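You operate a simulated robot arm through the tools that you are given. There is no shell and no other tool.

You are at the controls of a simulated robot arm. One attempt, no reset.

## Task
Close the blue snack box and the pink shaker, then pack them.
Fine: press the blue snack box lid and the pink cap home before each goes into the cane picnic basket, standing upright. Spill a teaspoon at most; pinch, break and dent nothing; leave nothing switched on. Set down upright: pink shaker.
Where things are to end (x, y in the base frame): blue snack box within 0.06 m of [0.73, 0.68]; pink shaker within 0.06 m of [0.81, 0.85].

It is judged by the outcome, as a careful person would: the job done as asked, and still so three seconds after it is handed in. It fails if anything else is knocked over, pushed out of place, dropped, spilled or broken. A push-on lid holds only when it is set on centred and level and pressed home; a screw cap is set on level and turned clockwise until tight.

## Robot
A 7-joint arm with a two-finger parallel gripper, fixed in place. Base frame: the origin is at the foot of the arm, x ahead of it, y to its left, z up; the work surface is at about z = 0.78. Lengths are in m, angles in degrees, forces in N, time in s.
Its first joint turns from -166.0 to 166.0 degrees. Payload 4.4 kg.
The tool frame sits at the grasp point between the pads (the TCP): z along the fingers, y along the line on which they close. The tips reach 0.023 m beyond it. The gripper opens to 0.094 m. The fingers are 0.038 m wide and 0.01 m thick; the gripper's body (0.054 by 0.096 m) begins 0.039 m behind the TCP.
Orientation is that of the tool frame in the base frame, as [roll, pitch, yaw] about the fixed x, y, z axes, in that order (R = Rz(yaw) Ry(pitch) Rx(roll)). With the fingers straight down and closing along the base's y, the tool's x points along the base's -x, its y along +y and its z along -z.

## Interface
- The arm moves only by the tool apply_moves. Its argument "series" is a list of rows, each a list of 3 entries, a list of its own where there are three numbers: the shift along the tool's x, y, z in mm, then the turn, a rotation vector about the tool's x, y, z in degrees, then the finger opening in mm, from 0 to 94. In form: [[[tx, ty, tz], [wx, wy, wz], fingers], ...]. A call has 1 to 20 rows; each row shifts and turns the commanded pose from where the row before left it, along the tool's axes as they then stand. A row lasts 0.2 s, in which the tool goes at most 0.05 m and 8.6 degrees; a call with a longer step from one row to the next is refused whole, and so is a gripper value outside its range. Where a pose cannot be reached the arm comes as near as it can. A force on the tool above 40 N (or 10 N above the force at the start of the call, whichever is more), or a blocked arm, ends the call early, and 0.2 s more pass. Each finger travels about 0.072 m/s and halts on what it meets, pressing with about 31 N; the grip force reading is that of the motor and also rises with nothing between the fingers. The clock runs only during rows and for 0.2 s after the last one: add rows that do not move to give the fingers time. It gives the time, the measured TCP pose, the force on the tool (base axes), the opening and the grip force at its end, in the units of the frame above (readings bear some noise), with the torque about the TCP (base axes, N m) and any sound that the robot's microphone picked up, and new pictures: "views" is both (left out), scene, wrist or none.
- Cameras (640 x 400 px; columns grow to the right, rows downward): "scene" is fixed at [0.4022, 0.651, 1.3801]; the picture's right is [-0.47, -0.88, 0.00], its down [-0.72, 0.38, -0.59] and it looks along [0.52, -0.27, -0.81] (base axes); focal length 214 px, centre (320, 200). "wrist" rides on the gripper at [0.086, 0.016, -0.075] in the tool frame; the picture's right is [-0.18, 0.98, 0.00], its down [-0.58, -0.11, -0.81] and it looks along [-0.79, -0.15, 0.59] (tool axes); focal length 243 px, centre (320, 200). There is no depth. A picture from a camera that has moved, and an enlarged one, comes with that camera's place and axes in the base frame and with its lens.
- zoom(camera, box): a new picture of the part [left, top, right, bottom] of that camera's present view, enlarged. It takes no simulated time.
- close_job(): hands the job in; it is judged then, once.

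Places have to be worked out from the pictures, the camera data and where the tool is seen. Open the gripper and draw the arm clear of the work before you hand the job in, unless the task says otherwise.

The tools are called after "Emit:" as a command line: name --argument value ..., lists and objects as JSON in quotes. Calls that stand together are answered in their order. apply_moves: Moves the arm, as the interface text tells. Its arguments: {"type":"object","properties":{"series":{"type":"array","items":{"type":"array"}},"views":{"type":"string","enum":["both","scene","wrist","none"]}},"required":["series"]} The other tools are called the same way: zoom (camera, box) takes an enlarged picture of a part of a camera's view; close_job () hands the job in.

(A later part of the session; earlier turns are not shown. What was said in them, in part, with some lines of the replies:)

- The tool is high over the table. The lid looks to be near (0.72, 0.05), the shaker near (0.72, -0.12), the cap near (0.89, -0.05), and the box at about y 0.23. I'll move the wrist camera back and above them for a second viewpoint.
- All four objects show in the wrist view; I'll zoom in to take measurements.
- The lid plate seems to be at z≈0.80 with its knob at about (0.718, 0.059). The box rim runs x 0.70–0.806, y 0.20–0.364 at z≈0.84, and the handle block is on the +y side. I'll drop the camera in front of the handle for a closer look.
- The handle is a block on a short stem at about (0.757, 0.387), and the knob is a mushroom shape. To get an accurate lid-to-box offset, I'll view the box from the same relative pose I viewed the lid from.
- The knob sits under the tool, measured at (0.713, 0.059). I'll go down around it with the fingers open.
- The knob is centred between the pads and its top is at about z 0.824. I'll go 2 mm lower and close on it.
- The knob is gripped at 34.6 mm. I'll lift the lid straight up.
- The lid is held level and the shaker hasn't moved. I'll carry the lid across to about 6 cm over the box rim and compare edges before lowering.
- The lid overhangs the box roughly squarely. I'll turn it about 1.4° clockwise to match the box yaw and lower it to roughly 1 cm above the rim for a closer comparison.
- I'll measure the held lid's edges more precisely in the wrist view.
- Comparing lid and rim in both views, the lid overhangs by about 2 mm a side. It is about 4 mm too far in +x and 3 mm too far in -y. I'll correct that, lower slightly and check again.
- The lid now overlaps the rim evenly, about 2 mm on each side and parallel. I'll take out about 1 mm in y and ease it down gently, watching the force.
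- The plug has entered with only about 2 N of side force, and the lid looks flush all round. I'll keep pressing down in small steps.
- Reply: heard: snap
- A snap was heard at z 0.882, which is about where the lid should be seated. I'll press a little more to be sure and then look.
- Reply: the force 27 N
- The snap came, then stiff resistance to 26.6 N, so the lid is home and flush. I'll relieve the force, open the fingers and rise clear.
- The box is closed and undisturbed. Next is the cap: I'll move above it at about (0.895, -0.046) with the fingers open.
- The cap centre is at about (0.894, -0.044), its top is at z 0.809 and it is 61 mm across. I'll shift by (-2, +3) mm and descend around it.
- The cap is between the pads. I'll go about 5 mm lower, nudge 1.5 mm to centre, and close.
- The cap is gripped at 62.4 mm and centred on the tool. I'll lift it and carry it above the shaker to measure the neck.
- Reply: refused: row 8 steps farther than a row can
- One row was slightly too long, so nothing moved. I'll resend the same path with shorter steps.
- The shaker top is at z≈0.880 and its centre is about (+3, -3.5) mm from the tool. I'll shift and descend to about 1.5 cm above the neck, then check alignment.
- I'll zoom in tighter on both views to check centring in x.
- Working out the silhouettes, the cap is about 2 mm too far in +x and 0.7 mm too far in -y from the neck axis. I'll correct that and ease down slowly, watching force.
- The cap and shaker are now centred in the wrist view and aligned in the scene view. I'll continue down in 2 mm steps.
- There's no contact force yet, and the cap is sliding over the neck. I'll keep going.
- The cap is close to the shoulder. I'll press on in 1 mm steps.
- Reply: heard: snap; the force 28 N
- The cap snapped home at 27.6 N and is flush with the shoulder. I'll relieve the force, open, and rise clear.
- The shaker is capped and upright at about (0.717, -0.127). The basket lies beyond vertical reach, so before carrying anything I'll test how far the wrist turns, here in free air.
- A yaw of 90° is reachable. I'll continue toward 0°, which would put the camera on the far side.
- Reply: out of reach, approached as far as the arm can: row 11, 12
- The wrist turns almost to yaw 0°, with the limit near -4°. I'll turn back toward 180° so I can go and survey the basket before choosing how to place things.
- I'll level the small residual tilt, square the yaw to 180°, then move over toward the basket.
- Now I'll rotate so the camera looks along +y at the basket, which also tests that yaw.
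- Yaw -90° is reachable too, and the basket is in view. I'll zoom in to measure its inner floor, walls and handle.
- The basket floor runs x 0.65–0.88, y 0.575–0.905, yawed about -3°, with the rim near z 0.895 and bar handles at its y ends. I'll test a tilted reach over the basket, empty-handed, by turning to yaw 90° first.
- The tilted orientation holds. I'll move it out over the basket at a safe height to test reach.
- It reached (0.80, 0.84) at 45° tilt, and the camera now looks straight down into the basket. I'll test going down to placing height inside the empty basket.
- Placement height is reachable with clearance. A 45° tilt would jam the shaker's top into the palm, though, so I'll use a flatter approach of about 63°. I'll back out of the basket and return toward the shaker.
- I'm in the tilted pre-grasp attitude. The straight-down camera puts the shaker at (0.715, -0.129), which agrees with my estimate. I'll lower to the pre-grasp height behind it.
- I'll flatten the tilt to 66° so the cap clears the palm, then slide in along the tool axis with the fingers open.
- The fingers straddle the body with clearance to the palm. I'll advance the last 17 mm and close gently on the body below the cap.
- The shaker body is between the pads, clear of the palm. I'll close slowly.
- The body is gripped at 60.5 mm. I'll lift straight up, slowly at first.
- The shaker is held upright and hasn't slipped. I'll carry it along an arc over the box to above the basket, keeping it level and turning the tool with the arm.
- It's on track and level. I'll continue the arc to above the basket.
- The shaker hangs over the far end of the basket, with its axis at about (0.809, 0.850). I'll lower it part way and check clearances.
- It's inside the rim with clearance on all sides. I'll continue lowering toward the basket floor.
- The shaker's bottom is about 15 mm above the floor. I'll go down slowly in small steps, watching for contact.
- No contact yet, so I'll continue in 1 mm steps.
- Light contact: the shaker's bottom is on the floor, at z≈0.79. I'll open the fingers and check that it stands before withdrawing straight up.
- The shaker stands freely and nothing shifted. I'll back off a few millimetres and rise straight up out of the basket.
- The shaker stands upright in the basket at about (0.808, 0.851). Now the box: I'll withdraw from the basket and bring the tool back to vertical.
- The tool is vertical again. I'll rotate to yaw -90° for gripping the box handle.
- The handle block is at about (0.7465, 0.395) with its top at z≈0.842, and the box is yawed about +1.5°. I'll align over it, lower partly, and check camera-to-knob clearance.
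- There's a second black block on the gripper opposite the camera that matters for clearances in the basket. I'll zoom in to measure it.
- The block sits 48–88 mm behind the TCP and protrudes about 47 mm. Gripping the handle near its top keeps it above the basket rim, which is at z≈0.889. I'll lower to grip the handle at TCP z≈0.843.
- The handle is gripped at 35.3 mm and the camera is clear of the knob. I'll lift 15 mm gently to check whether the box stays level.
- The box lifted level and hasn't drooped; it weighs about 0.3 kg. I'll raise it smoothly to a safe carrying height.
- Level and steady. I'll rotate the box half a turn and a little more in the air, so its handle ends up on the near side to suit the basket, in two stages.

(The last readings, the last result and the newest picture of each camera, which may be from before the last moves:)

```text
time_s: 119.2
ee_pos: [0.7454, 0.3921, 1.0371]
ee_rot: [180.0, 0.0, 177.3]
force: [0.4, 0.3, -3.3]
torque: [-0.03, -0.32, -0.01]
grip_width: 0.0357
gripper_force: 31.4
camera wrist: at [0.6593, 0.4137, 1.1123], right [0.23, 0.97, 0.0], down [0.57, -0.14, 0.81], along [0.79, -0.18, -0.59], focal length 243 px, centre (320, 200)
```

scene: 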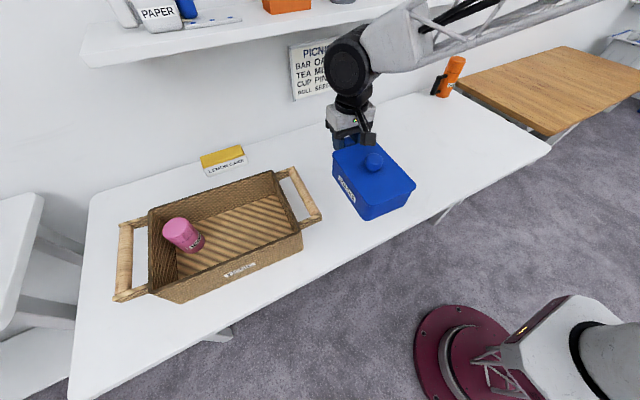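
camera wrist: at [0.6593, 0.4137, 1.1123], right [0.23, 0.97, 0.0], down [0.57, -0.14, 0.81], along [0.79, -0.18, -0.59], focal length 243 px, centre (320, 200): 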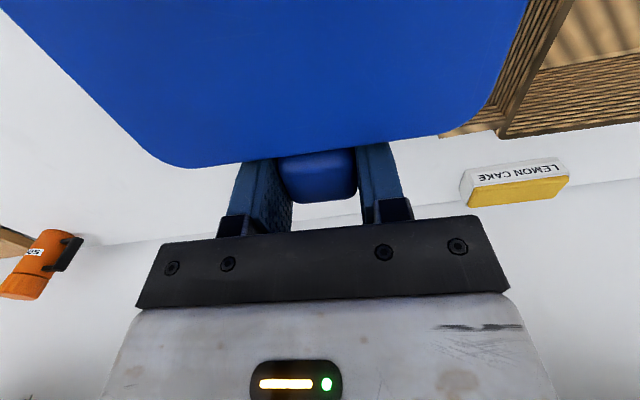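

Emit:
apply_moves --series '[[[0, 0, 0], [0, 0, 8.4], 20], [[0, 0, 0], [0, 0, 8.4], 20], [[0, 0, 0], [0, 0, 8.4], 20], [[0, 0, 0], [0, 0, 8.4], 20], [[0, 0, 0], [0, 0, 8.4], 20], [[0, 0, 0], [0, 0, 8.4], 20], [[0, 0, 0], [0, 0, 8.4], 20], [[0, 0, 0], [0, 0, 8.4], 20], [[0, 0, 0], [0, 0, 8.4], 20], [[0, 0, 0], [0, 0, 7], 20], [[0, 0, 0], [0, 0, 5], 20], [[0, 0, 0], [0, 0, 2], 20], [[0, 0, 0], [0, 0, 0], 20]]'

```text
time_s: 122.0
ee_pos: [0.7456, 0.3929, 1.0372]
ee_rot: [-180.0, -0.1, 87.7]
force: [0.1, 0.0, -2.8]
torque: [-0.33, -0.03, 0.01]
grip_width: 0.0356
gripper_force: 30.9
camera wrist: at [0.7644, 0.4794, 1.1125], right [0.97, -0.22, 0.0], down [-0.13, -0.58, 0.81], along [-0.18, -0.79, -0.59], focal length 243 px, centre (320, 200)
```

scene: 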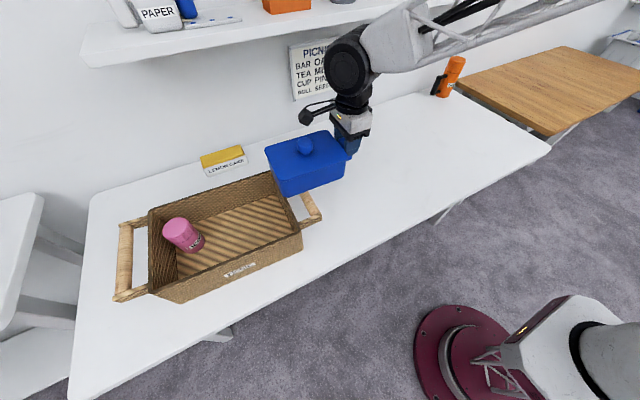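
wrist: 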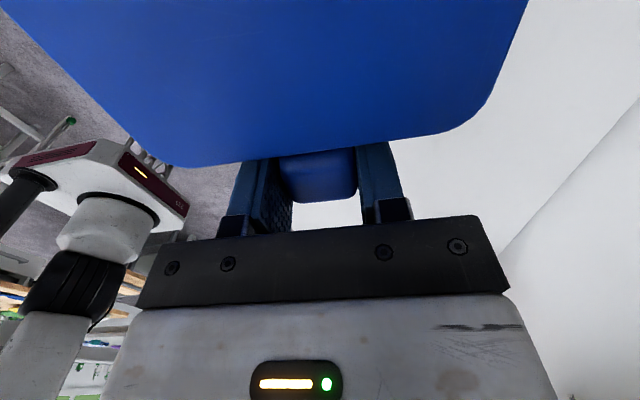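

The box now has its handle toward me. I'll carry it over the basket at height, aiming for a box centre near (0.725, 0.727).

Emit:
apply_moves --series '[[[14, -2, 0], [0, 0, 0], 20], [[28, -4.4, 0], [0, 0, 0], 20], [[35, -5.5, 0], [0, 0, 0], 20], [[35, -5.5, 0], [0, 0, 0], 20], [[35, -5.5, 0], [0, 0, 0], 20], [[35, -5.5, 0], [0, 0, 0], 20], [[28, -4.4, 0], [0, 0, 0], 20], [[13.9, -2.2, 0], [0, 0, 0], 20], [[0, 0, 0], [0, 0, 0], 20]]'

Emit:
zoom --camera "scene" --box '[100, 110, 340, 310]'

```text
time_s: 124.0
ee_pos: [0.7179, 0.6182, 1.037]
ee_rot: [180.0, -0.1, 87.8]
force: [-0.7, 0.0, -2.1]
torque: [-0.31, 0.01, 0.01]
grip_width: 0.0357
gripper_force: 30.8
camera wrist: at [0.7373, 0.7052, 1.1131], right [0.98, -0.22, 0.0], down [-0.13, -0.58, 0.81], along [-0.18, -0.79, -0.59], focal length 243 px, centre (320, 200)
```

scene: 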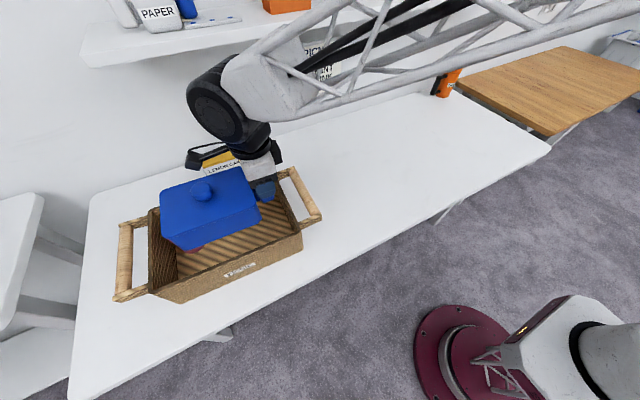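
wrist: 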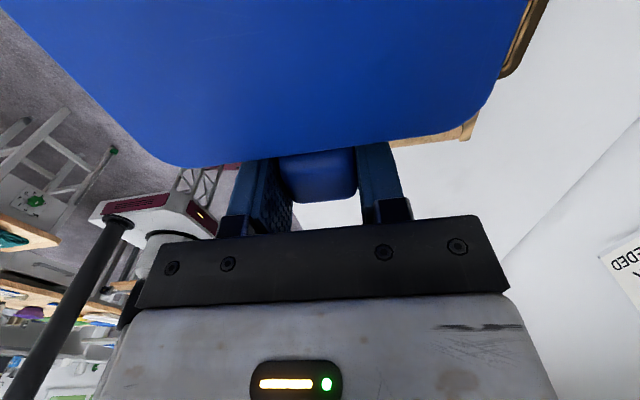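

```text
2.00 times, centred on (220, 210) of scene
camera zoom: at [0.4022, 0.651, 1.3801], right [-0.47, -0.88, 0.0], down [-0.72, 0.38, -0.59], along [0.52, -0.27, -0.81], focal length 429 px, centre (520, 180)
```

zoom: 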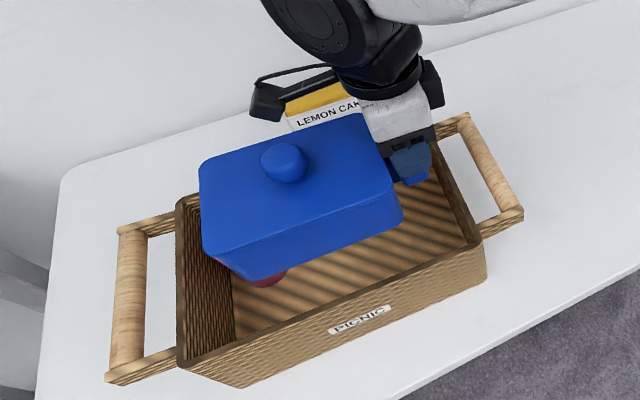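

It's over the basket. I'll lower to just above the rim and check clearances to the shaker and walls.

Emit:
apply_moves --series '[[[0, 0, 12], [0, 0, 0], 20], [[0, 0, 20], [0, 0, 0], 20], [[0, 0, 20], [0, 0, 0], 20], [[0, 0, 14], [0, 0, 0], 20], [[0, 0, 6], [0, 0, 0], 20], [[0, 0, 0], [0, 0, 0], 20], [[0, 0, 0], [0, 0, 0], 20]]'

Emit:
zoom --camera "scene" --box '[130, 150, 290, 290]'

Emit:
zoom --camera "scene" --box '[220, 150, 316, 240]'

```text
time_s: 125.6
ee_pos: [0.7183, 0.6175, 0.9654]
ee_rot: [179.9, -0.2, 87.8]
force: [0.6, 0.3, -4.0]
torque: [-0.33, 0.02, 0.01]
grip_width: 0.0356
gripper_force: 31.3
camera wrist: at [0.7374, 0.7047, 1.0407], right [0.98, -0.22, 0.0], down [-0.13, -0.58, 0.81], along [-0.18, -0.79, -0.59], focal length 243 px, centre (320, 200)
```

scene: 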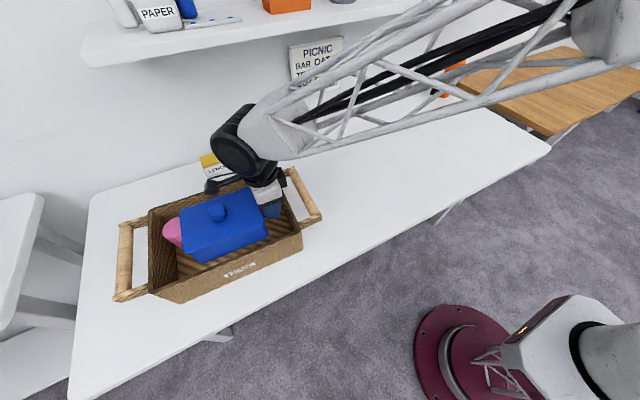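
wrist: 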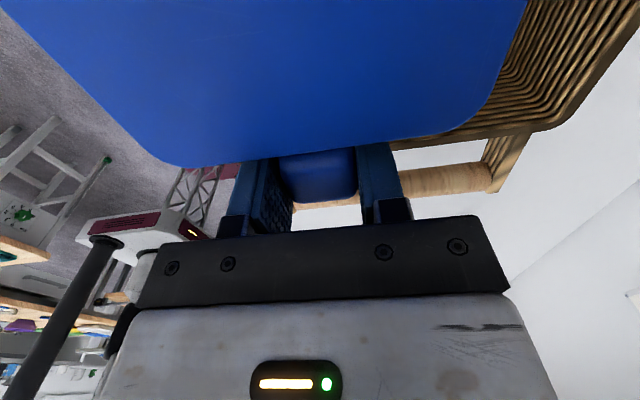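

```text
2.86 times, centred on (210, 220) of scene
camera zoom: at [0.4022, 0.651, 1.3801], right [-0.47, -0.88, 0.0], down [-0.72, 0.38, -0.59], along [0.52, -0.27, -0.81], focal length 613 px, centre (634, 143)
```

zoom: 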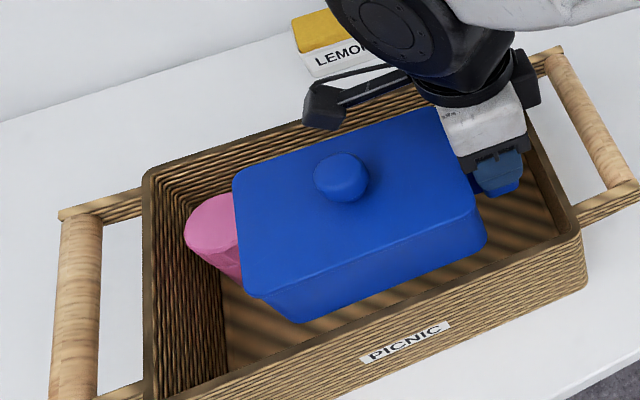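

```text
4.44 times, centred on (268, 195) of scene
camera zoom: at [0.4022, 0.651, 1.3801], right [-0.47, -0.88, 0.0], down [-0.72, 0.38, -0.59], along [0.52, -0.27, -0.81], focal length 953 px, centre (551, 222)
```

zoom: 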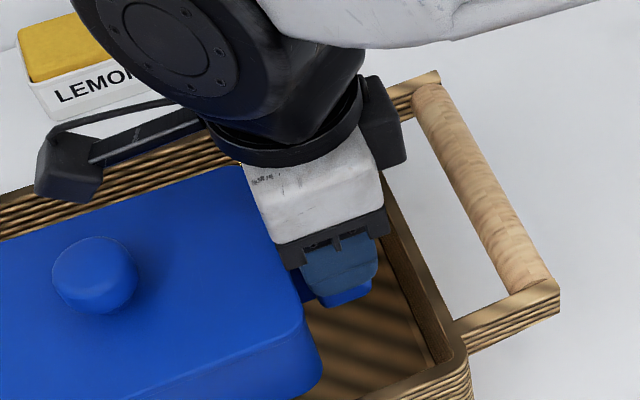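

Emit:
zoom --camera "wrist" --box '[380, 60, 620, 210]'

Emit:
zoom --camera "wrist" --box '[180, 120, 420, 230]'

```text
2.67 times, centred on (500, 135) of wrist
camera zoom: at [0.7374, 0.7047, 1.0407], right [0.98, -0.22, 0.0], down [-0.13, -0.58, 0.81], along [-0.18, -0.79, -0.59], focal length 647 px, centre (-160, 373)
```

zoom: 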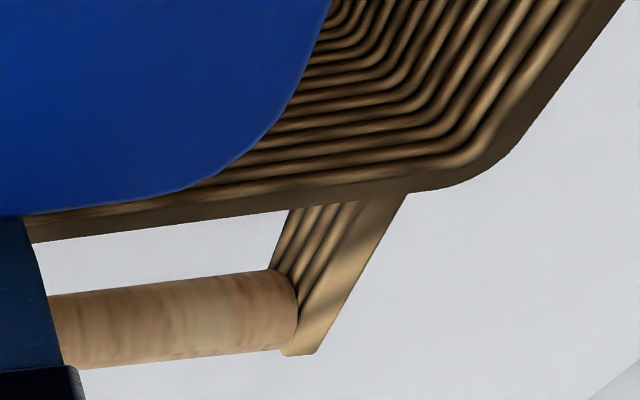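

```text
2.67 times, centred on (300, 175) of wrist
camera zoom: at [0.7374, 0.7047, 1.0407], right [0.98, -0.22, 0.0], down [-0.13, -0.58, 0.81], along [-0.18, -0.79, -0.59], focal length 647 px, centre (373, 267)
```

zoom: 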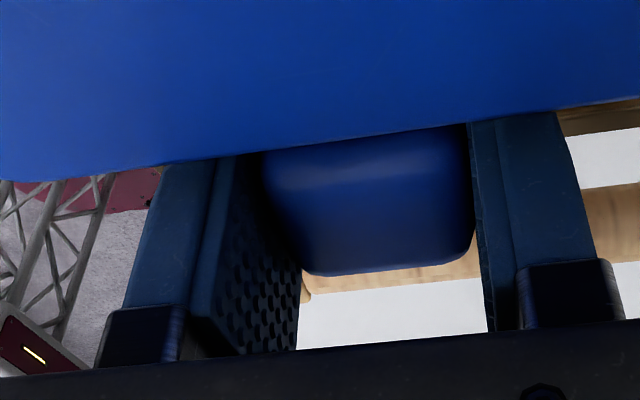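

Emit:
zoom --camera "scene" --box '[280, 155, 328, 185]'

Emit:
zoom --camera "scene" --box '[256, 160, 320, 230]'

```text
13.33 times, centred on (304, 170) of scene
camera zoom: at [0.4022, 0.651, 1.3801], right [-0.47, -0.88, 0.0], down [-0.72, 0.38, -0.59], along [0.52, -0.27, -0.81], focal length 2860 px, centre (533, 600)
```

zoom: 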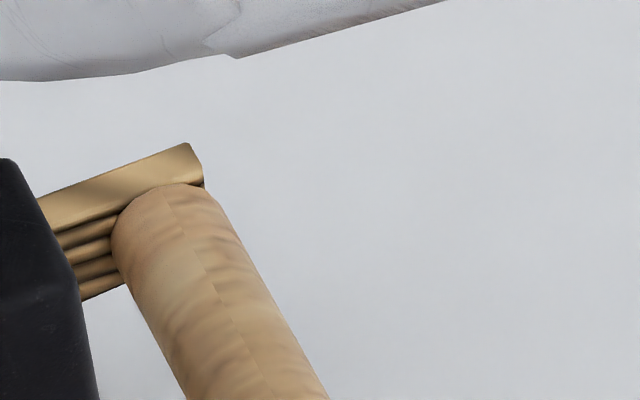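

```text
5.71 times, centred on (288, 195) of scene
camera zoom: at [0.4022, 0.651, 1.3801], right [-0.47, -0.88, 0.0], down [-0.72, 0.38, -0.59], along [0.52, -0.27, -0.81], focal length 1226 px, centre (503, 229)
```

zoom: 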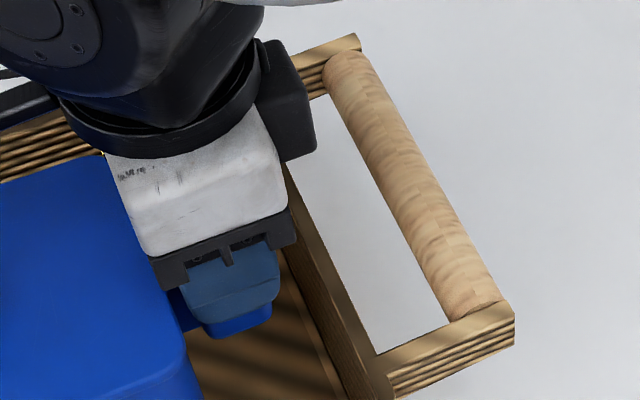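

By these views the block's outer face stays near the rim's inner edge. I'll lower further, slowly, to TCP z≈0.90 and re-measure the rim from close up.

Emit:
apply_moves --series '[[[0, 0, 10], [0, 0, 0], 20], [[0, 0, 14], [0, 0, 0], 20], [[0, 0, 14], [0, 0, 0], 20], [[0, 0, 14], [0, 0, 0], 20], [[0, 0, 9], [0, 0, 0], 20], [[0, 0, 4], [0, 0, 0], 20], [[0, 0, 0], [0, 0, 0], 20]]'

Emit:
zoom --camera "wrist" --box '[380, 60, 620, 210]'

Emit:
zoom --camera "scene" --box '[130, 150, 290, 290]'

Emit:
zoom --camera "scene" --box '[256, 160, 320, 230]'

```text
time_s: 127.2
ee_pos: [0.7186, 0.6184, 0.9016]
ee_rot: [179.9, -0.1, 87.8]
force: [0.1, 1.2, -3.5]
torque: [-0.31, 0.0, 0.0]
grip_width: 0.0358
gripper_force: 30.9
camera wrist: at [0.7375, 0.7043, 0.976], right [0.98, -0.22, 0.0], down [-0.13, -0.58, 0.8], along [-0.18, -0.79, -0.59], focal length 243 px, centre (320, 200)
```

scene: 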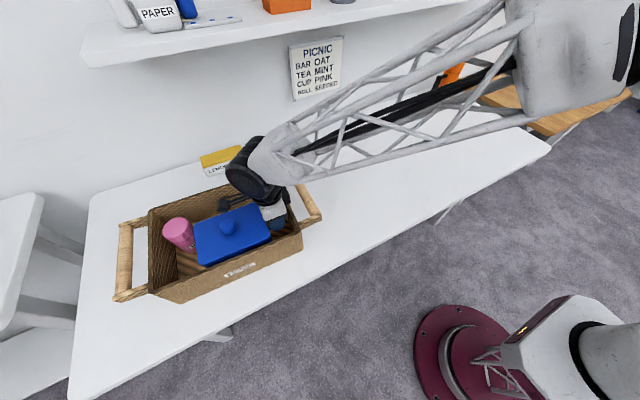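
wrist: 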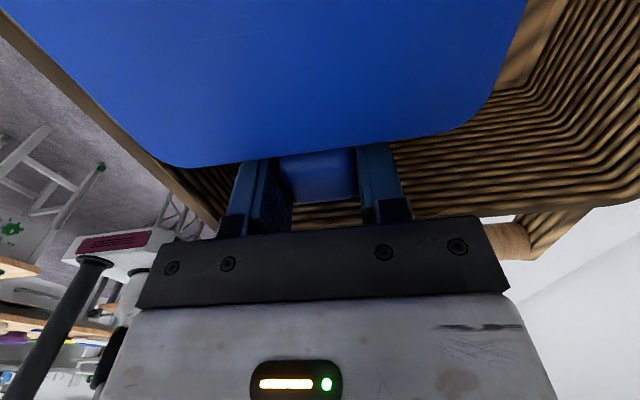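

```text
2.67 times, centred on (500, 135) of wrist
camera zoom: at [0.7375, 0.7043, 0.976], right [0.98, -0.22, 0.0], down [-0.13, -0.58, 0.8], along [-0.18, -0.79, -0.59], focal length 647 px, centre (-160, 373)
```

zoom: 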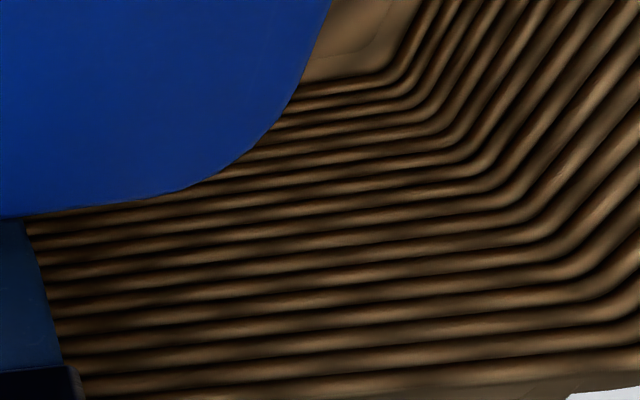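

```text
2.86 times, centred on (210, 220) of scene
camera zoom: at [0.4022, 0.651, 1.3801], right [-0.47, -0.88, 0.0], down [-0.72, 0.38, -0.59], along [0.52, -0.27, -0.81], focal length 613 px, centre (634, 143)
```

zoom: 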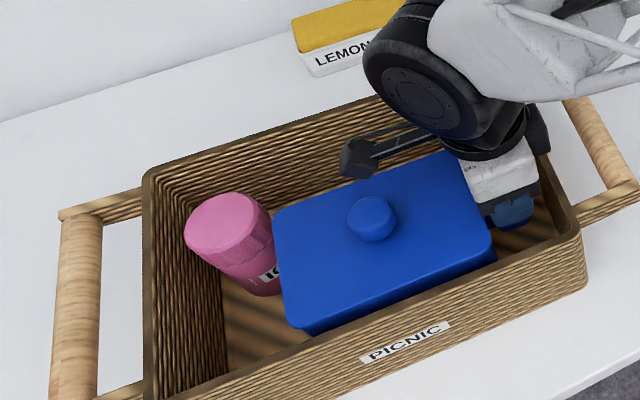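

```text
5.71 times, centred on (288, 195) of scene
camera zoom: at [0.4022, 0.651, 1.3801], right [-0.47, -0.88, 0.0], down [-0.72, 0.38, -0.59], along [0.52, -0.27, -0.81], focal length 1226 px, centre (503, 229)
```

zoom: 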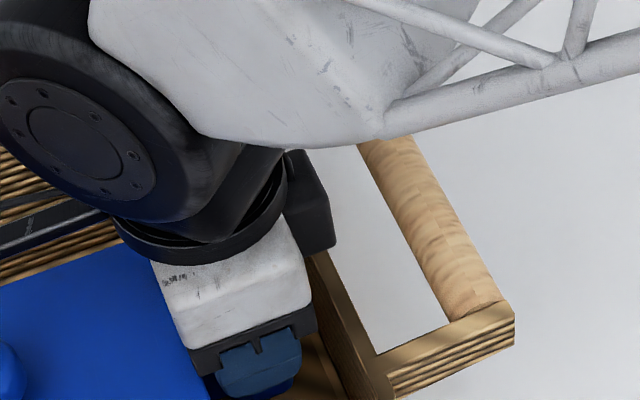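

The box is inside the basket with a visible gap to the shaker. I'll zoom on the rim behind the gripper for the final clearance check.

Emit:
zoom --camera "wrist" --box '[400, 150, 640, 270]'

Emit:
zoom --camera "wrist" --box '[140, 130, 420, 270]'

Emit:
zoom --camera "scene" --box '[272, 175, 304, 215]'

```text
2.67 times, centred on (520, 210) of wrist
camera zoom: at [0.7375, 0.7043, 0.976], right [0.98, -0.22, 0.0], down [-0.13, -0.58, 0.8], along [-0.18, -0.79, -0.59], focal length 647 px, centre (-213, 173)
```

zoom: 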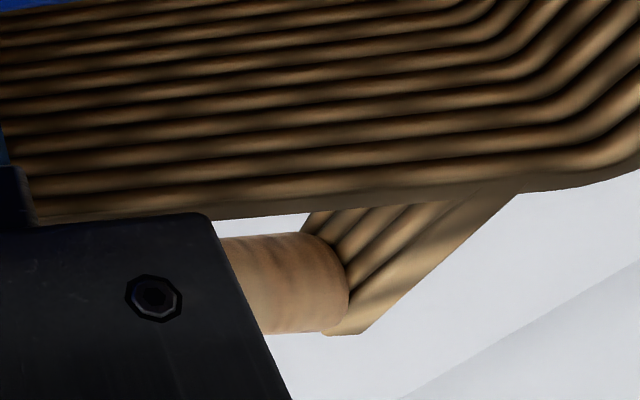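

```text
2.29 times, centred on (280, 200) of wrist
camera zoom: at [0.7375, 0.7043, 0.976], right [0.98, -0.22, 0.0], down [-0.13, -0.58, 0.8], along [-0.18, -0.79, -0.59], focal length 555 px, centre (411, 200)
```

zoom: 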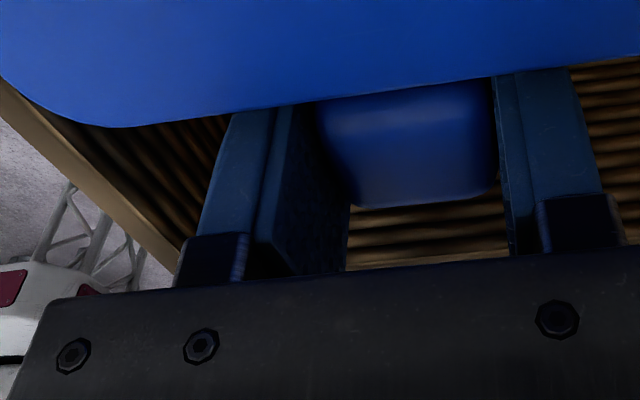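

```text
10.00 times, centred on (288, 195) of scene
camera zoom: at [0.4022, 0.651, 1.3801], right [-0.47, -0.88, 0.0], down [-0.72, 0.38, -0.59], along [0.52, -0.27, -0.81], focal length 2145 px, centre (640, 250)
```

zoom: 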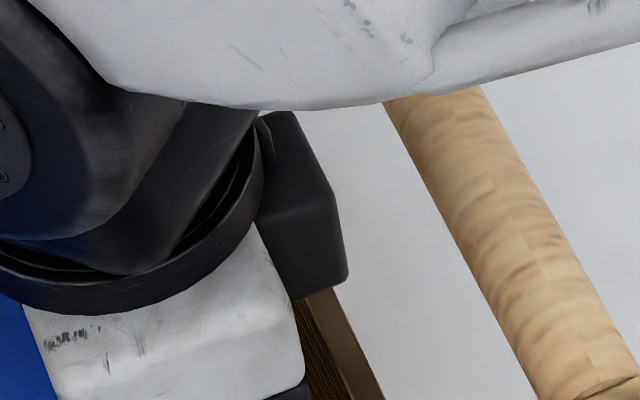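

Emit:
zoom --camera "scene" --box '[190, 215, 254, 275]'

Emit:
zoom --camera "scene" --box '[170, 190, 234, 250]'

```text
6.67 times, centred on (222, 245) of scene
camera zoom: at [0.4022, 0.651, 1.3801], right [-0.47, -0.88, 0.0], down [-0.72, 0.38, -0.59], along [0.52, -0.27, -0.81], focal length 1430 px, centre (973, -100)
```

zoom: 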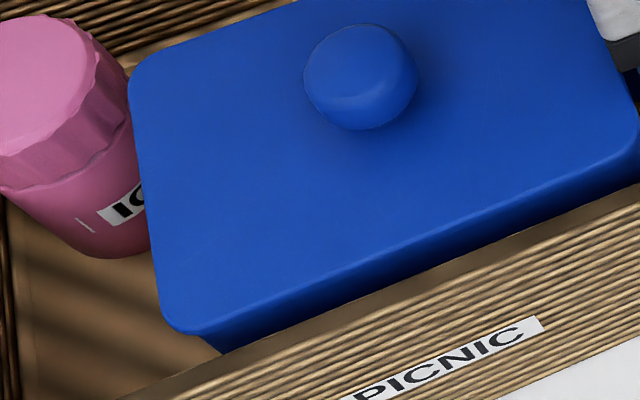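

```text
6.67 times, centred on (202, 220) of scene
camera zoom: at [0.4022, 0.651, 1.3801], right [-0.47, -0.88, 0.0], down [-0.72, 0.38, -0.59], along [0.52, -0.27, -0.81], focal length 1430 px, centre (1107, 67)
```

zoom: 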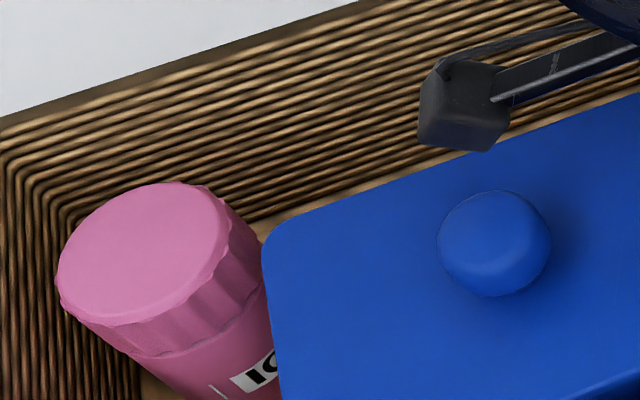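

The gaps are 9 mm to the front wall and about 20 mm to the shaker. The gripper's rear block would sit right over the rim, so I'll shift 9 mm further in, then lower slowly.

Emit:
apply_moves --series '[[[4.5, -0.2, 0], [0, 0, 0], 20], [[4.5, -0.2, 0], [0, 0, 0], 20], [[0, 0, 6], [0, 0, 0], 20], [[0, 0, 8], [0, 0, 0], 20], [[0, 0, 8], [0, 0, 0], 20], [[0, 0, 8], [0, 0, 0], 20], [[0, 0, 5], [0, 0, 0], 20], [[0, 0, 3], [0, 0, 0], 20], [[0, 0, 0], [0, 0, 0], 20]]'

Emit:
zoom --camera "scene" --box '[256, 170, 320, 240]'

Emit:
zoom --camera "scene" --box '[140, 170, 300, 290]'

```text
time_s: 129.2
ee_pos: [0.7192, 0.6279, 0.8627]
ee_rot: [180.0, -0.1, 87.8]
force: [-0.1, -0.4, -3.7]
torque: [-0.34, 0.01, 0.02]
grip_width: 0.0356
gripper_force: 30.6
camera wrist: at [0.7382, 0.7138, 0.9377], right [0.98, -0.22, 0.0], down [-0.13, -0.58, 0.81], along [-0.18, -0.79, -0.59], focal length 243 px, centre (320, 200)
```

scene: 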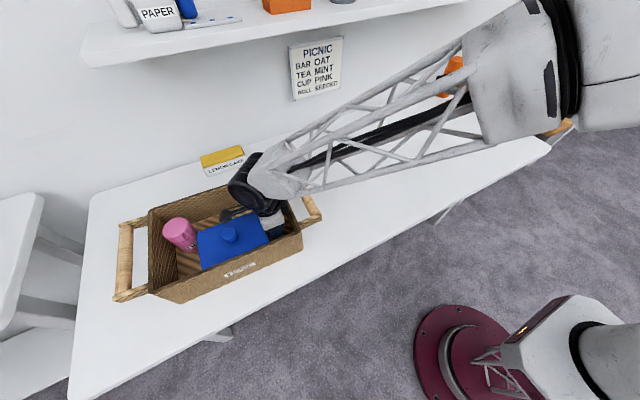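
wrist: 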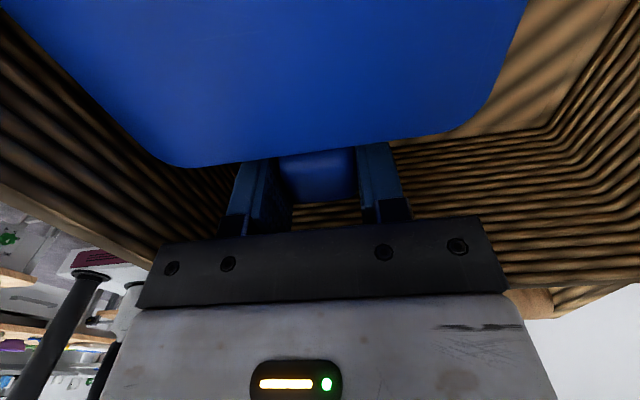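

```text
5.71 times, centred on (288, 205) of scene
camera zoom: at [0.4022, 0.651, 1.3801], right [-0.47, -0.88, 0.0], down [-0.72, 0.38, -0.59], along [0.52, -0.27, -0.81], focal length 1226 px, centre (503, 171)
```

zoom: 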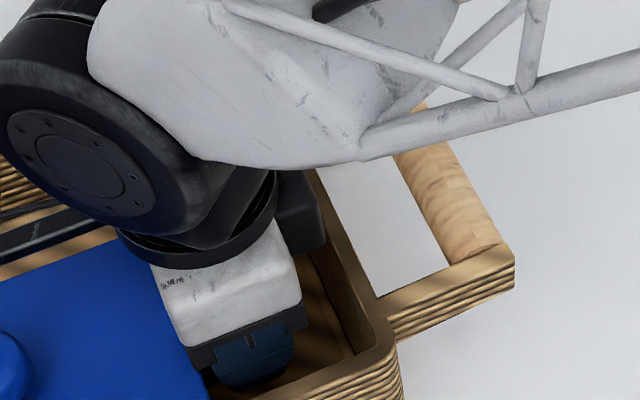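

```text
3.33 times, centred on (220, 230) of scene
camera zoom: at [0.4022, 0.651, 1.3801], right [-0.47, -0.88, 0.0], down [-0.72, 0.38, -0.59], along [0.52, -0.27, -0.81], focal length 715 px, centre (653, 100)
```

zoom: 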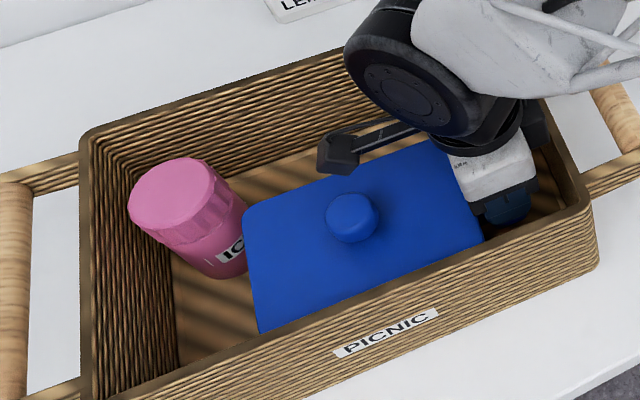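

The box is about 10 mm above the floor, and the rear block sits just inside the rim. I'll go down in 1 mm steps.

Emit:
apply_moves --series '[[[0, 0, 1.5], [0, 0, 0], 20], [[0, 0, 1.5], [0, 0, 0], 20], [[0, 0, 1.5], [0, 0, 0], 20], [[0, 0, 1.5], [0, 0, 0], 20], [[0, 0, 0], [0, 0, 0], 20]]' --views "none"

```text
time_s: 130.4
ee_pos: [0.7196, 0.6267, 0.8561]
ee_rot: [179.9, -0.2, 87.9]
force: [0.5, 0.4, -3.3]
torque: [-0.34, 0.0, 0.02]
grip_width: 0.0357
gripper_force: 30.5
```

Emit:
apply_moves --series '[[[0, 0, 1], [0, 0, 0], 20], [[0, 0, 1], [0, 0, 0], 20], [[0, 0, 1], [0, 0, 0], 20], [[0, 0, 0], [0, 0, 0], 20]]' --views "none"

```text
time_s: 131.4
ee_pos: [0.72, 0.6278, 0.8537]
ee_rot: [179.9, -0.1, 87.7]
force: [-0.1, -0.9, -4.1]
torque: [-0.31, 0.0, 0.01]
grip_width: 0.0358
gripper_force: 30.9
```

Emit:
apply_moves --series '[[[0, 0, 1], [0, 0, 0], 20], [[0, 0, 1], [0, 0, 0], 20], [[0, 0, 0], [0, 0, 0], 20]]' --views "none"

```text
time_s: 132.2
ee_pos: [0.7175, 0.6275, 0.8524]
ee_rot: [179.9, 0.0, 87.7]
force: [0.5, 0.4, -3.5]
torque: [-0.33, -0.02, 0.02]
grip_width: 0.0357
gripper_force: 31.3
```

Emit:
apply_moves --series '[[[0, 0, 1], [0, 0, 0], 20], [[0, 0, 0], [0, 0, 0], 20]]' --views "none"

```text
time_s: 132.8
ee_pos: [0.7175, 0.6281, 0.8512]
ee_rot: [179.9, -0.1, 87.8]
force: [-0.6, -0.2, -3.1]
torque: [-0.21, 0.03, 0.05]
grip_width: 0.0358
gripper_force: 31.3
```

Torque is dropping, so the far end of the box is starting to bear on the floor. One more millimetre.

Emit:
apply_moves --series '[[[0, 0, 1], [0, 0, 0], 20], [[0, 0, 0], [0, 0, 0], 20]]' --views "none"

```text
time_s: 133.4
ee_pos: [0.7183, 0.6283, 0.8502]
ee_rot: [179.9, -0.2, 87.8]
force: [0.2, -0.2, 3.8]
torque: [1.03, 0.13, 0.03]
grip_width: 0.0358
gripper_force: 30.8
```

The far edge is on the floor with light load and the near edge within a millimetre or so. I'll open the fingers to let it settle.

Emit:
apply_moves --series '[[[0, 0, 0], [0, 0, 0], 34], [[0, 0, 0], [0, 0, 0], 38], [[0, 0, 0], [0, 0, 0], 44], [[0, 0, 0], [0, 0, 0], 50], [[0, 0, 0], [0, 0, 0], 50]]'

Emit:
zoom --camera "scene" --box '[140, 170, 300, 290]'

Emit:
zoom --camera "scene" --box '[180, 205, 244, 265]'

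```text
time_s: 134.6
ee_pos: [0.719, 0.6271, 0.8492]
ee_rot: [180.0, -0.1, 87.8]
force: [-0.3, 0.2, -0.8]
torque: [-0.01, -0.01, 0.01]
grip_width: 0.0498
gripper_force: 0.1
camera wrist: at [0.738, 0.7139, 0.925], right [0.98, -0.22, 0.0], down [-0.13, -0.58, 0.8], along [-0.18, -0.79, -0.59], focal length 243 px, centre (320, 200)
```

scene: 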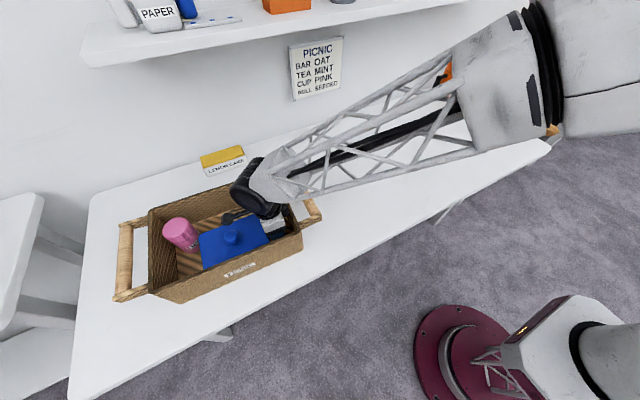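
wrist: 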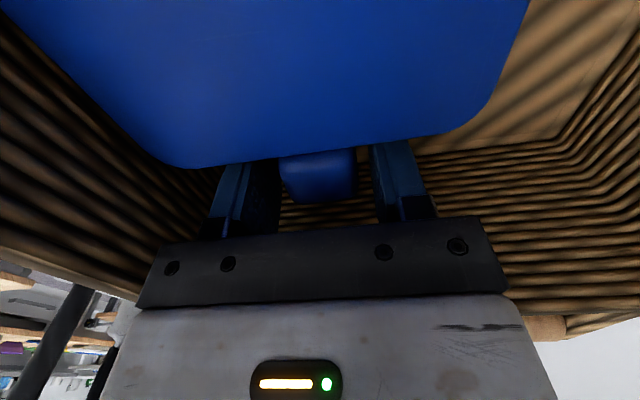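

```text
3.33 times, centred on (220, 230) of scene
camera zoom: at [0.4022, 0.651, 1.3801], right [-0.47, -0.88, 0.0], down [-0.72, 0.38, -0.59], along [0.52, -0.27, -0.81], focal length 715 px, centre (653, 100)
```

zoom: 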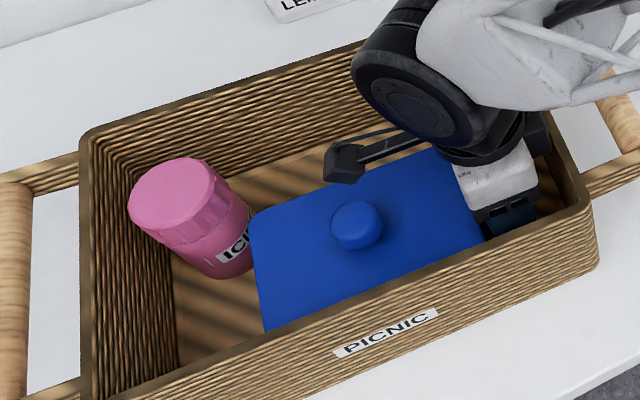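

```text
6.67 times, centred on (212, 235) of scene
camera zoom: at [0.4022, 0.651, 1.3801], right [-0.47, -0.88, 0.0], down [-0.72, 0.38, -0.59], along [0.52, -0.27, -0.81], focal length 1430 px, centre (1040, -33)
```

zoom: 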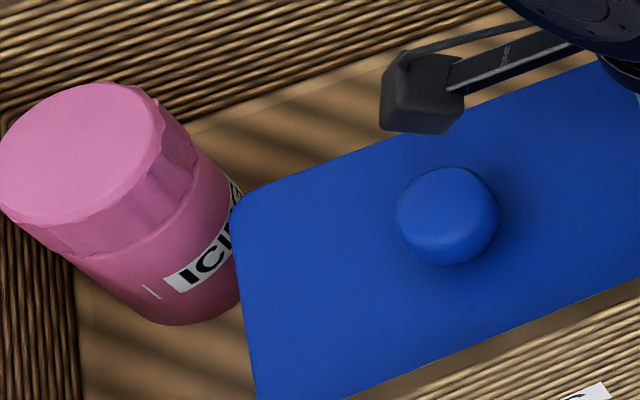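

The box stands in the basket, but its centre is near (0.726, 0.737), about 57 mm from the target. I'll rise 12 mm, re-grip the top of the handle and draw it back about 12 mm.

Emit:
apply_moves --series '[[[0, 0, -4], [0, 0, 0], 50], [[0, 0, -4], [0, 0, 0], 50], [[0, 0, -4], [0, 0, 0], 50], [[0, 0, 0], [0, 0, 0], 42], [[0, 0, 0], [0, 0, 0], 37], [[0, 0, 0], [0, 0, 0], 30], [[0, 0, 0], [0, 0, 0], 30]]'

Emit:
zoom --camera "scene" --box '[180, 205, 244, 265]'

Emit:
zoom --camera "scene" --box '[256, 180, 320, 250]'

```text
time_s: 136.2
ee_pos: [0.7191, 0.6272, 0.8614]
ee_rot: [-180.0, 0.0, 87.8]
force: [-0.8, 0.3, 0.3]
torque: [0.1, 0.04, -0.03]
grip_width: 0.0357
gripper_force: 30.9
camera wrist: at [0.738, 0.714, 0.9369], right [0.98, -0.22, 0.0], down [-0.13, -0.58, 0.81], along [-0.18, -0.79, -0.59], focal length 243 px, centre (320, 200)
```

scene: 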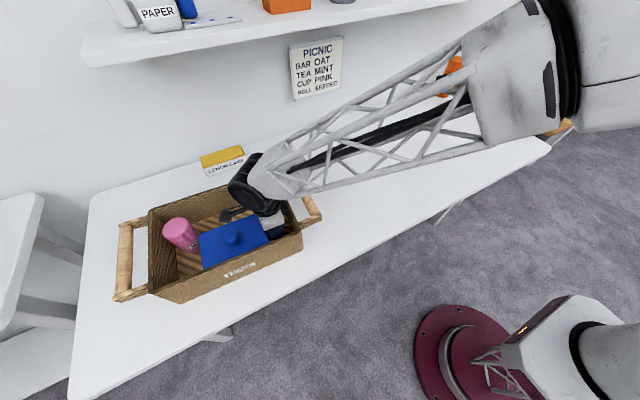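
wrist: 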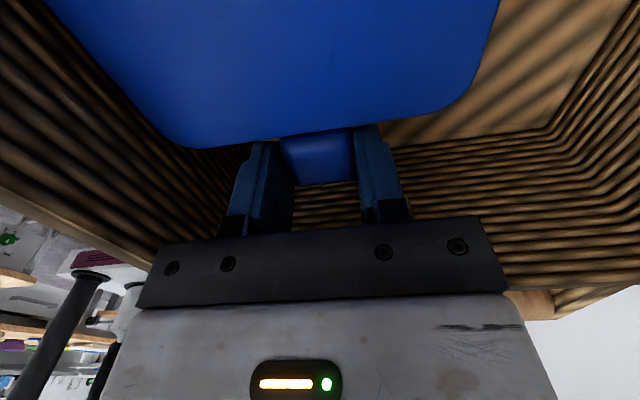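

```text
6.67 times, centred on (212, 235) of scene
camera zoom: at [0.4022, 0.651, 1.3801], right [-0.47, -0.88, 0.0], down [-0.72, 0.38, -0.59], along [0.52, -0.27, -0.81], focal length 1430 px, centre (1040, -33)
```

zoom: 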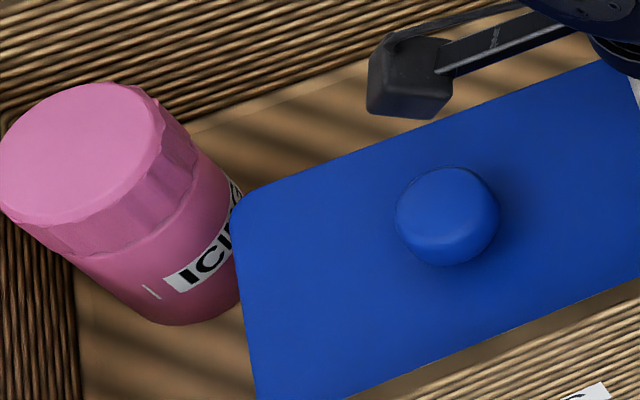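

```text
5.71 times, centred on (288, 215) of scene
camera zoom: at [0.4022, 0.651, 1.3801], right [-0.47, -0.88, 0.0], down [-0.72, 0.38, -0.59], along [0.52, -0.27, -0.81], focal length 1226 px, centre (503, 114)
```

zoom: 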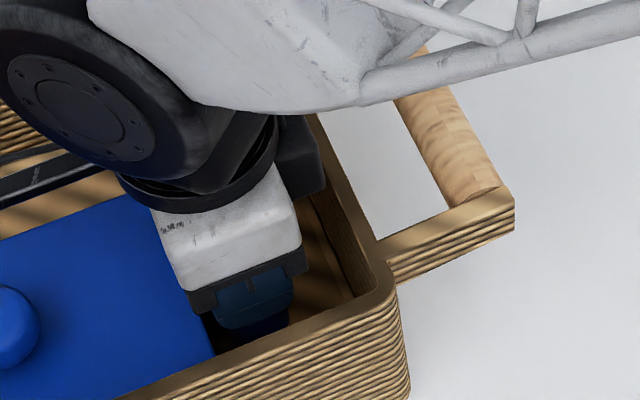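

The handle is gripped near its top and the box is unmoved. I'll draw it back 12 mm in small steps along the floor.

Emit:
apply_moves --series '[[[-1, 0, 0], [0, 0, 0], 30], [[-2, 0.1, 0], [0, 0, 0], 30], [[-2, 0.1, 0], [0, 0, 0], 30], [[-2, 0.1, 0], [0, 0, 0], 30], [[-2, 0.1, 0], [0, 0, 0], 30], [[-2, 0.1, 0], [0, 0, 0], 30], [[-1, 0, 0], [0, 0, 0], 30], [[0, 0, 0], [0, 0, 0], 30]]'

Emit:
zoom --camera "scene" --box '[180, 205, 244, 265]'

Emit:
zoom --camera "scene" --box '[256, 180, 320, 250]'

```text
time_s: 138.0
ee_pos: [0.719, 0.6143, 0.8623]
ee_rot: [180.0, -0.1, 87.8]
force: [0.3, -0.5, -1.6]
torque: [-0.24, 0.05, 0.0]
grip_width: 0.0353
gripper_force: 31.5
camera wrist: at [0.738, 0.7017, 0.937], right [0.98, -0.22, 0.0], down [-0.13, -0.58, 0.8], along [-0.18, -0.79, -0.59], focal length 243 px, centre (320, 200)
```

scene: 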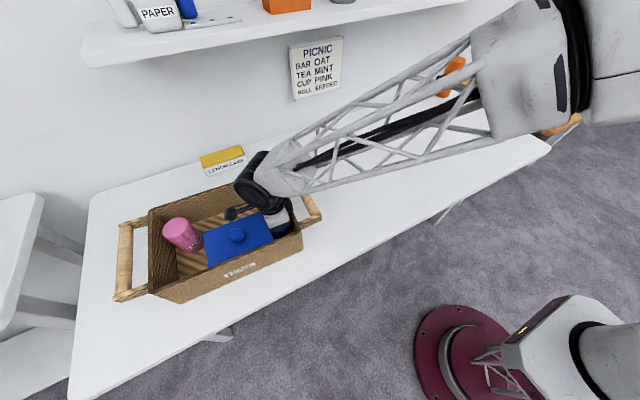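
wrist: 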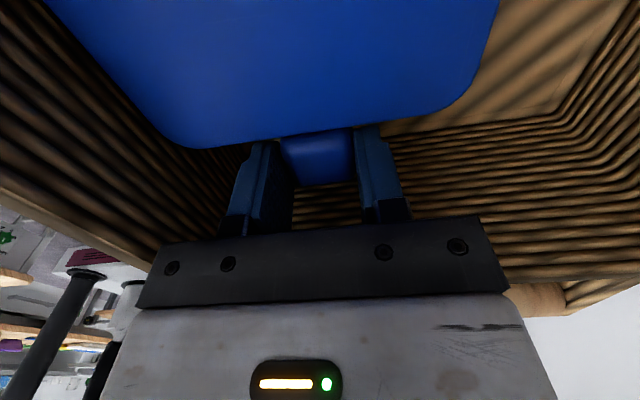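

```text
6.67 times, centred on (212, 235) of scene
camera zoom: at [0.4022, 0.651, 1.3801], right [-0.47, -0.88, 0.0], down [-0.72, 0.38, -0.59], along [0.52, -0.27, -0.81], focal length 1430 px, centre (1040, -33)
```

zoom: 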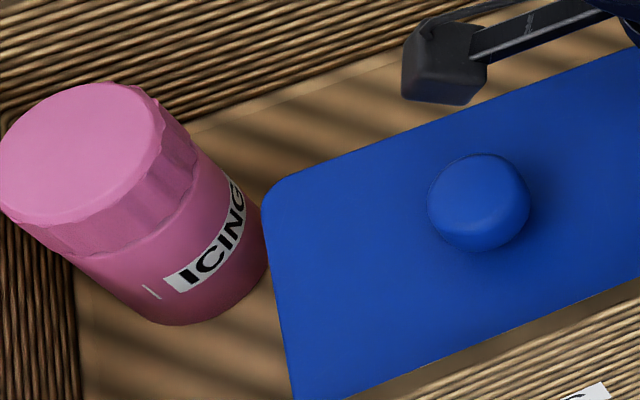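

```text
5.71 times, centred on (288, 215) of scene
camera zoom: at [0.4022, 0.651, 1.3801], right [-0.47, -0.88, 0.0], down [-0.72, 0.38, -0.59], along [0.52, -0.27, -0.81], focal length 1226 px, centre (503, 114)
```

zoom: 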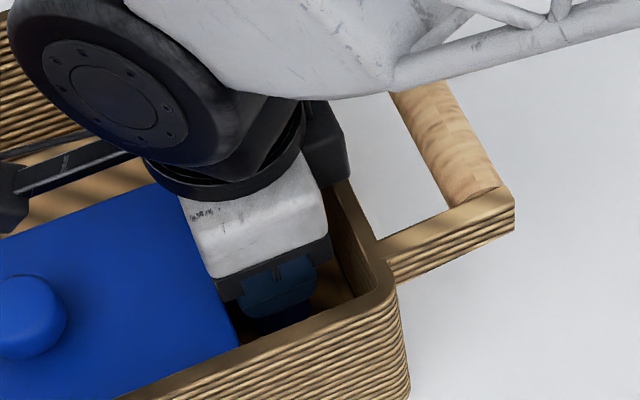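

The box is now centred near (0.726, 0.726), about 46 mm from target and so within tolerance. I'll ease down slightly, release, and rise straight up.

Emit:
apply_moves --series '[[[0, 0, 0.7], [0, 0, 0], 30], [[0, 0, 0], [0, 0, 0], 36], [[0, 0, 0], [0, 0, 0], 42], [[0, 0, 0], [0, 0, 0], 50], [[0, 0, 0], [0, 0, 0], 50], [[0, 0, 0], [0, 0, 0], 50]]'

Emit:
zoom --camera "scene" --box '[180, 205, 244, 265]'

```text
time_s: 139.4
ee_pos: [0.7185, 0.6158, 0.8616]
ee_rot: [180.0, -0.1, 87.9]
force: [-0.2, 0.2, -0.6]
torque: [-0.01, -0.01, 0.02]
grip_width: 0.0501
gripper_force: 0.0
camera wrist: at [0.7379, 0.7016, 0.9362], right [0.98, -0.22, 0.0], down [-0.13, -0.58, 0.8], along [-0.18, -0.79, -0.59], focal length 243 px, centre (320, 200)
```

scene: 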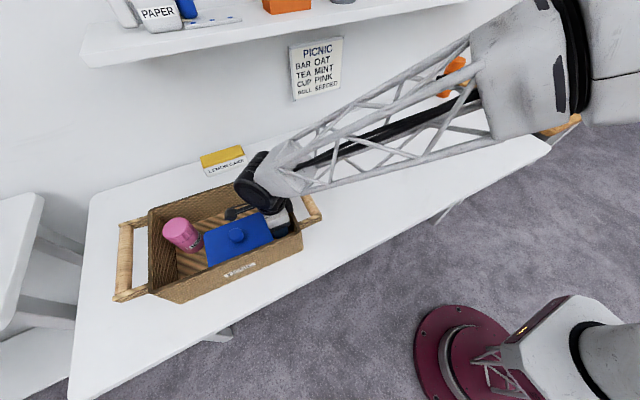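
wrist: 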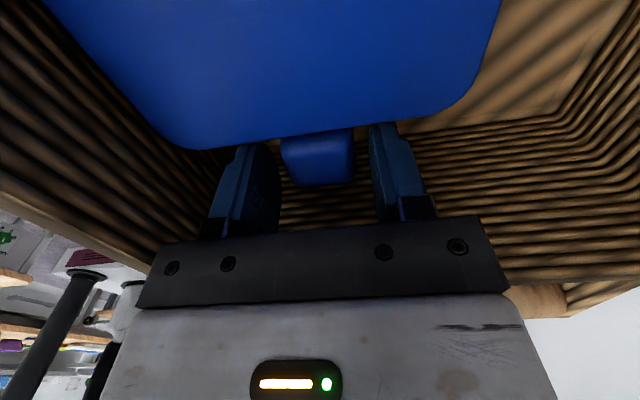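

```text
6.67 times, centred on (212, 235) of scene
camera zoom: at [0.4022, 0.651, 1.3801], right [-0.47, -0.88, 0.0], down [-0.72, 0.38, -0.59], along [0.52, -0.27, -0.81], focal length 1430 px, centre (1040, -33)
```

zoom: 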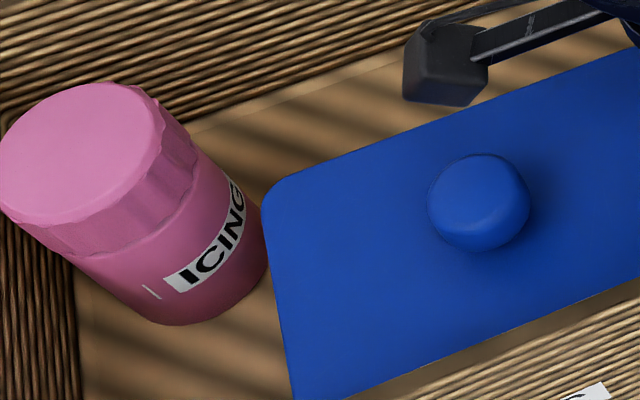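

Released, and the box is steady. I'll rise straight up out of the basket.

Emit:
apply_moves --series '[[[0, 0, -5], [0, 0, 0], 50], [[0, 0, -12], [0, 0, 0], 50], [[0, 0, -20], [0, 0, 0], 50], [[0, 0, -30], [0, 0, 0], 50], [[0, 0, -35], [0, 0, 0], 50], [[0, 0, -35], [0, 0, 0], 50], [[0, 0, -35], [0, 0, 0], 50], [[0, 0, -35], [0, 0, 0], 60], [[-35, 0, 0], [0, 0, 0], 70], [[-40, 0, 0], [0, 0, 0], 80], [[-45, 0, 0], [0, 0, 0], 90], [[-45, 0, 0], [0, 0, 0], 90], [[-45, 0, 0], [0, 0, 0], 90], [[-45, 0, 0], [0, 0, 0], 90], [[-45, 0, 0], [0, 0, 0], 90], [[-45, 0, 0], [0, 0, 0], 90], [[0, 0, 0], [0, 0, 0], 90]]'

Emit:
zoom --camera "scene" --box '[100, 140, 340, 310]'

Emit:
zoom --camera "scene" --box '[150, 195, 310, 285]'

```text
time_s: 143.0
ee_pos: [0.7046, 0.2698, 1.0669]
ee_rot: [179.9, -0.1, 87.8]
force: [-0.8, 0.5, -0.1]
torque: [0.0, 0.04, 0.02]
grip_width: 0.0899
gripper_force: 0.1
camera wrist: at [0.7243, 0.3569, 1.1422], right [0.98, -0.22, 0.0], down [-0.13, -0.58, 0.8], along [-0.18, -0.79, -0.59], focal length 243 px, centre (320, 200)
```

scene: 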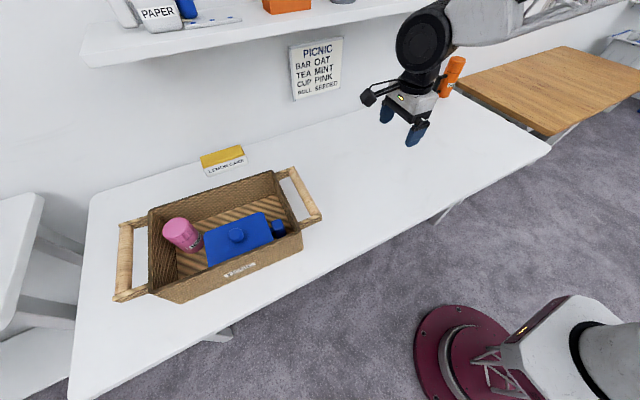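
wrist: 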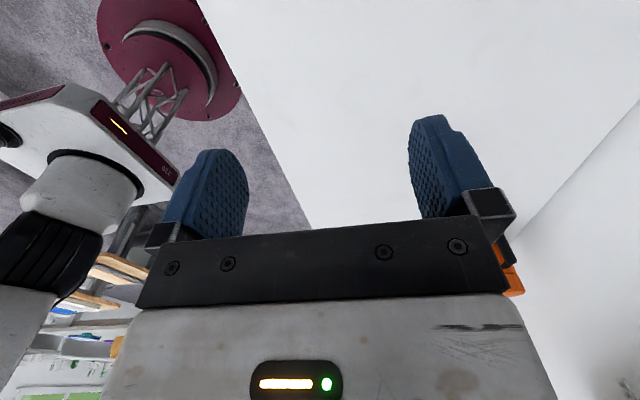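

```text
2.35 times, centred on (220, 225) of scene
camera zoom: at [0.4022, 0.651, 1.3801], right [-0.47, -0.88, 0.0], down [-0.72, 0.38, -0.59], along [0.52, -0.27, -0.81], focal length 505 px, centre (555, 141)
```

zoom: 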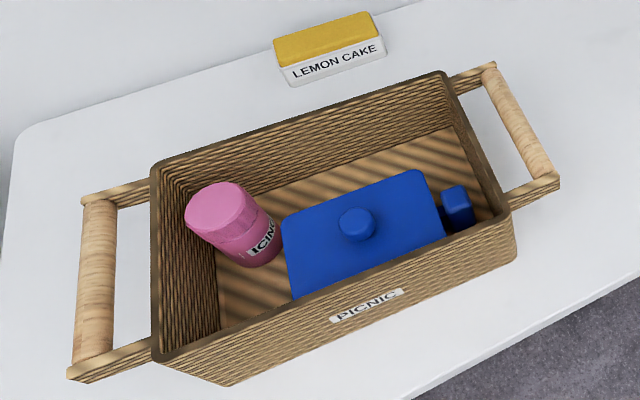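

```text
4.00 times, centred on (230, 240) of scene
camera zoom: at [0.4022, 0.651, 1.3801], right [-0.47, -0.88, 0.0], down [-0.72, 0.38, -0.59], along [0.52, -0.27, -0.81], focal length 858 px, centre (680, 40)
```

zoom: 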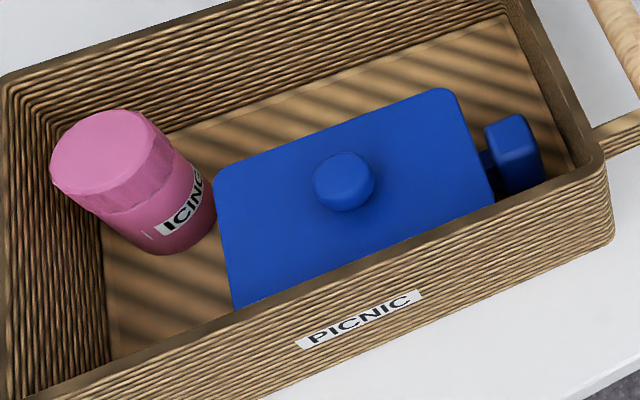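

Both items are closed and standing upright in the basket: the shaker at about (0.809, 0.852) and the box at about (0.725, 0.724). The gripper is open and the arm is clear of the work, so I'm handing in.

Emit:
close_job

```text
The job is handed in.
```

The blue snack box and the pink shaker are both closed and standing upright in the cane picnic basket, and the job is handed in. I don't have the judge's result.

| Item | Closed | Final position (x, y) | Distance from target | Allowed |
|---|---|---|---|---|
| Blue snack box | Lid snapped on, pressed to about 27 N | about (0.725, 0.724) | about 44 mm | 60 mm |
| Pink shaker | Cap snapped on, pressed to about 28 N | about (0.809, 0.852) | about 2 mm | 60 mm |

- **Positions:** These come from the pictures and the tool readings, so allow a few millimetres either way.
- **Box placement:** I turned the box half a turn so its handle is at the near end of the basket, because that end is easier for the arm to reach. It first landed about 57 mm from target, so I re-gripped the handle and drew it back about 12 mm along the basket floor.
- **Settling:** When I first let go of the box, its handle end settled by roughly a millimetre.
- **Spills and damage:** The last pictures show both items closed, with nothing spilled and nothing else out of place.
- **Arm:** The gripper is open and the arm is well clear of the basket.
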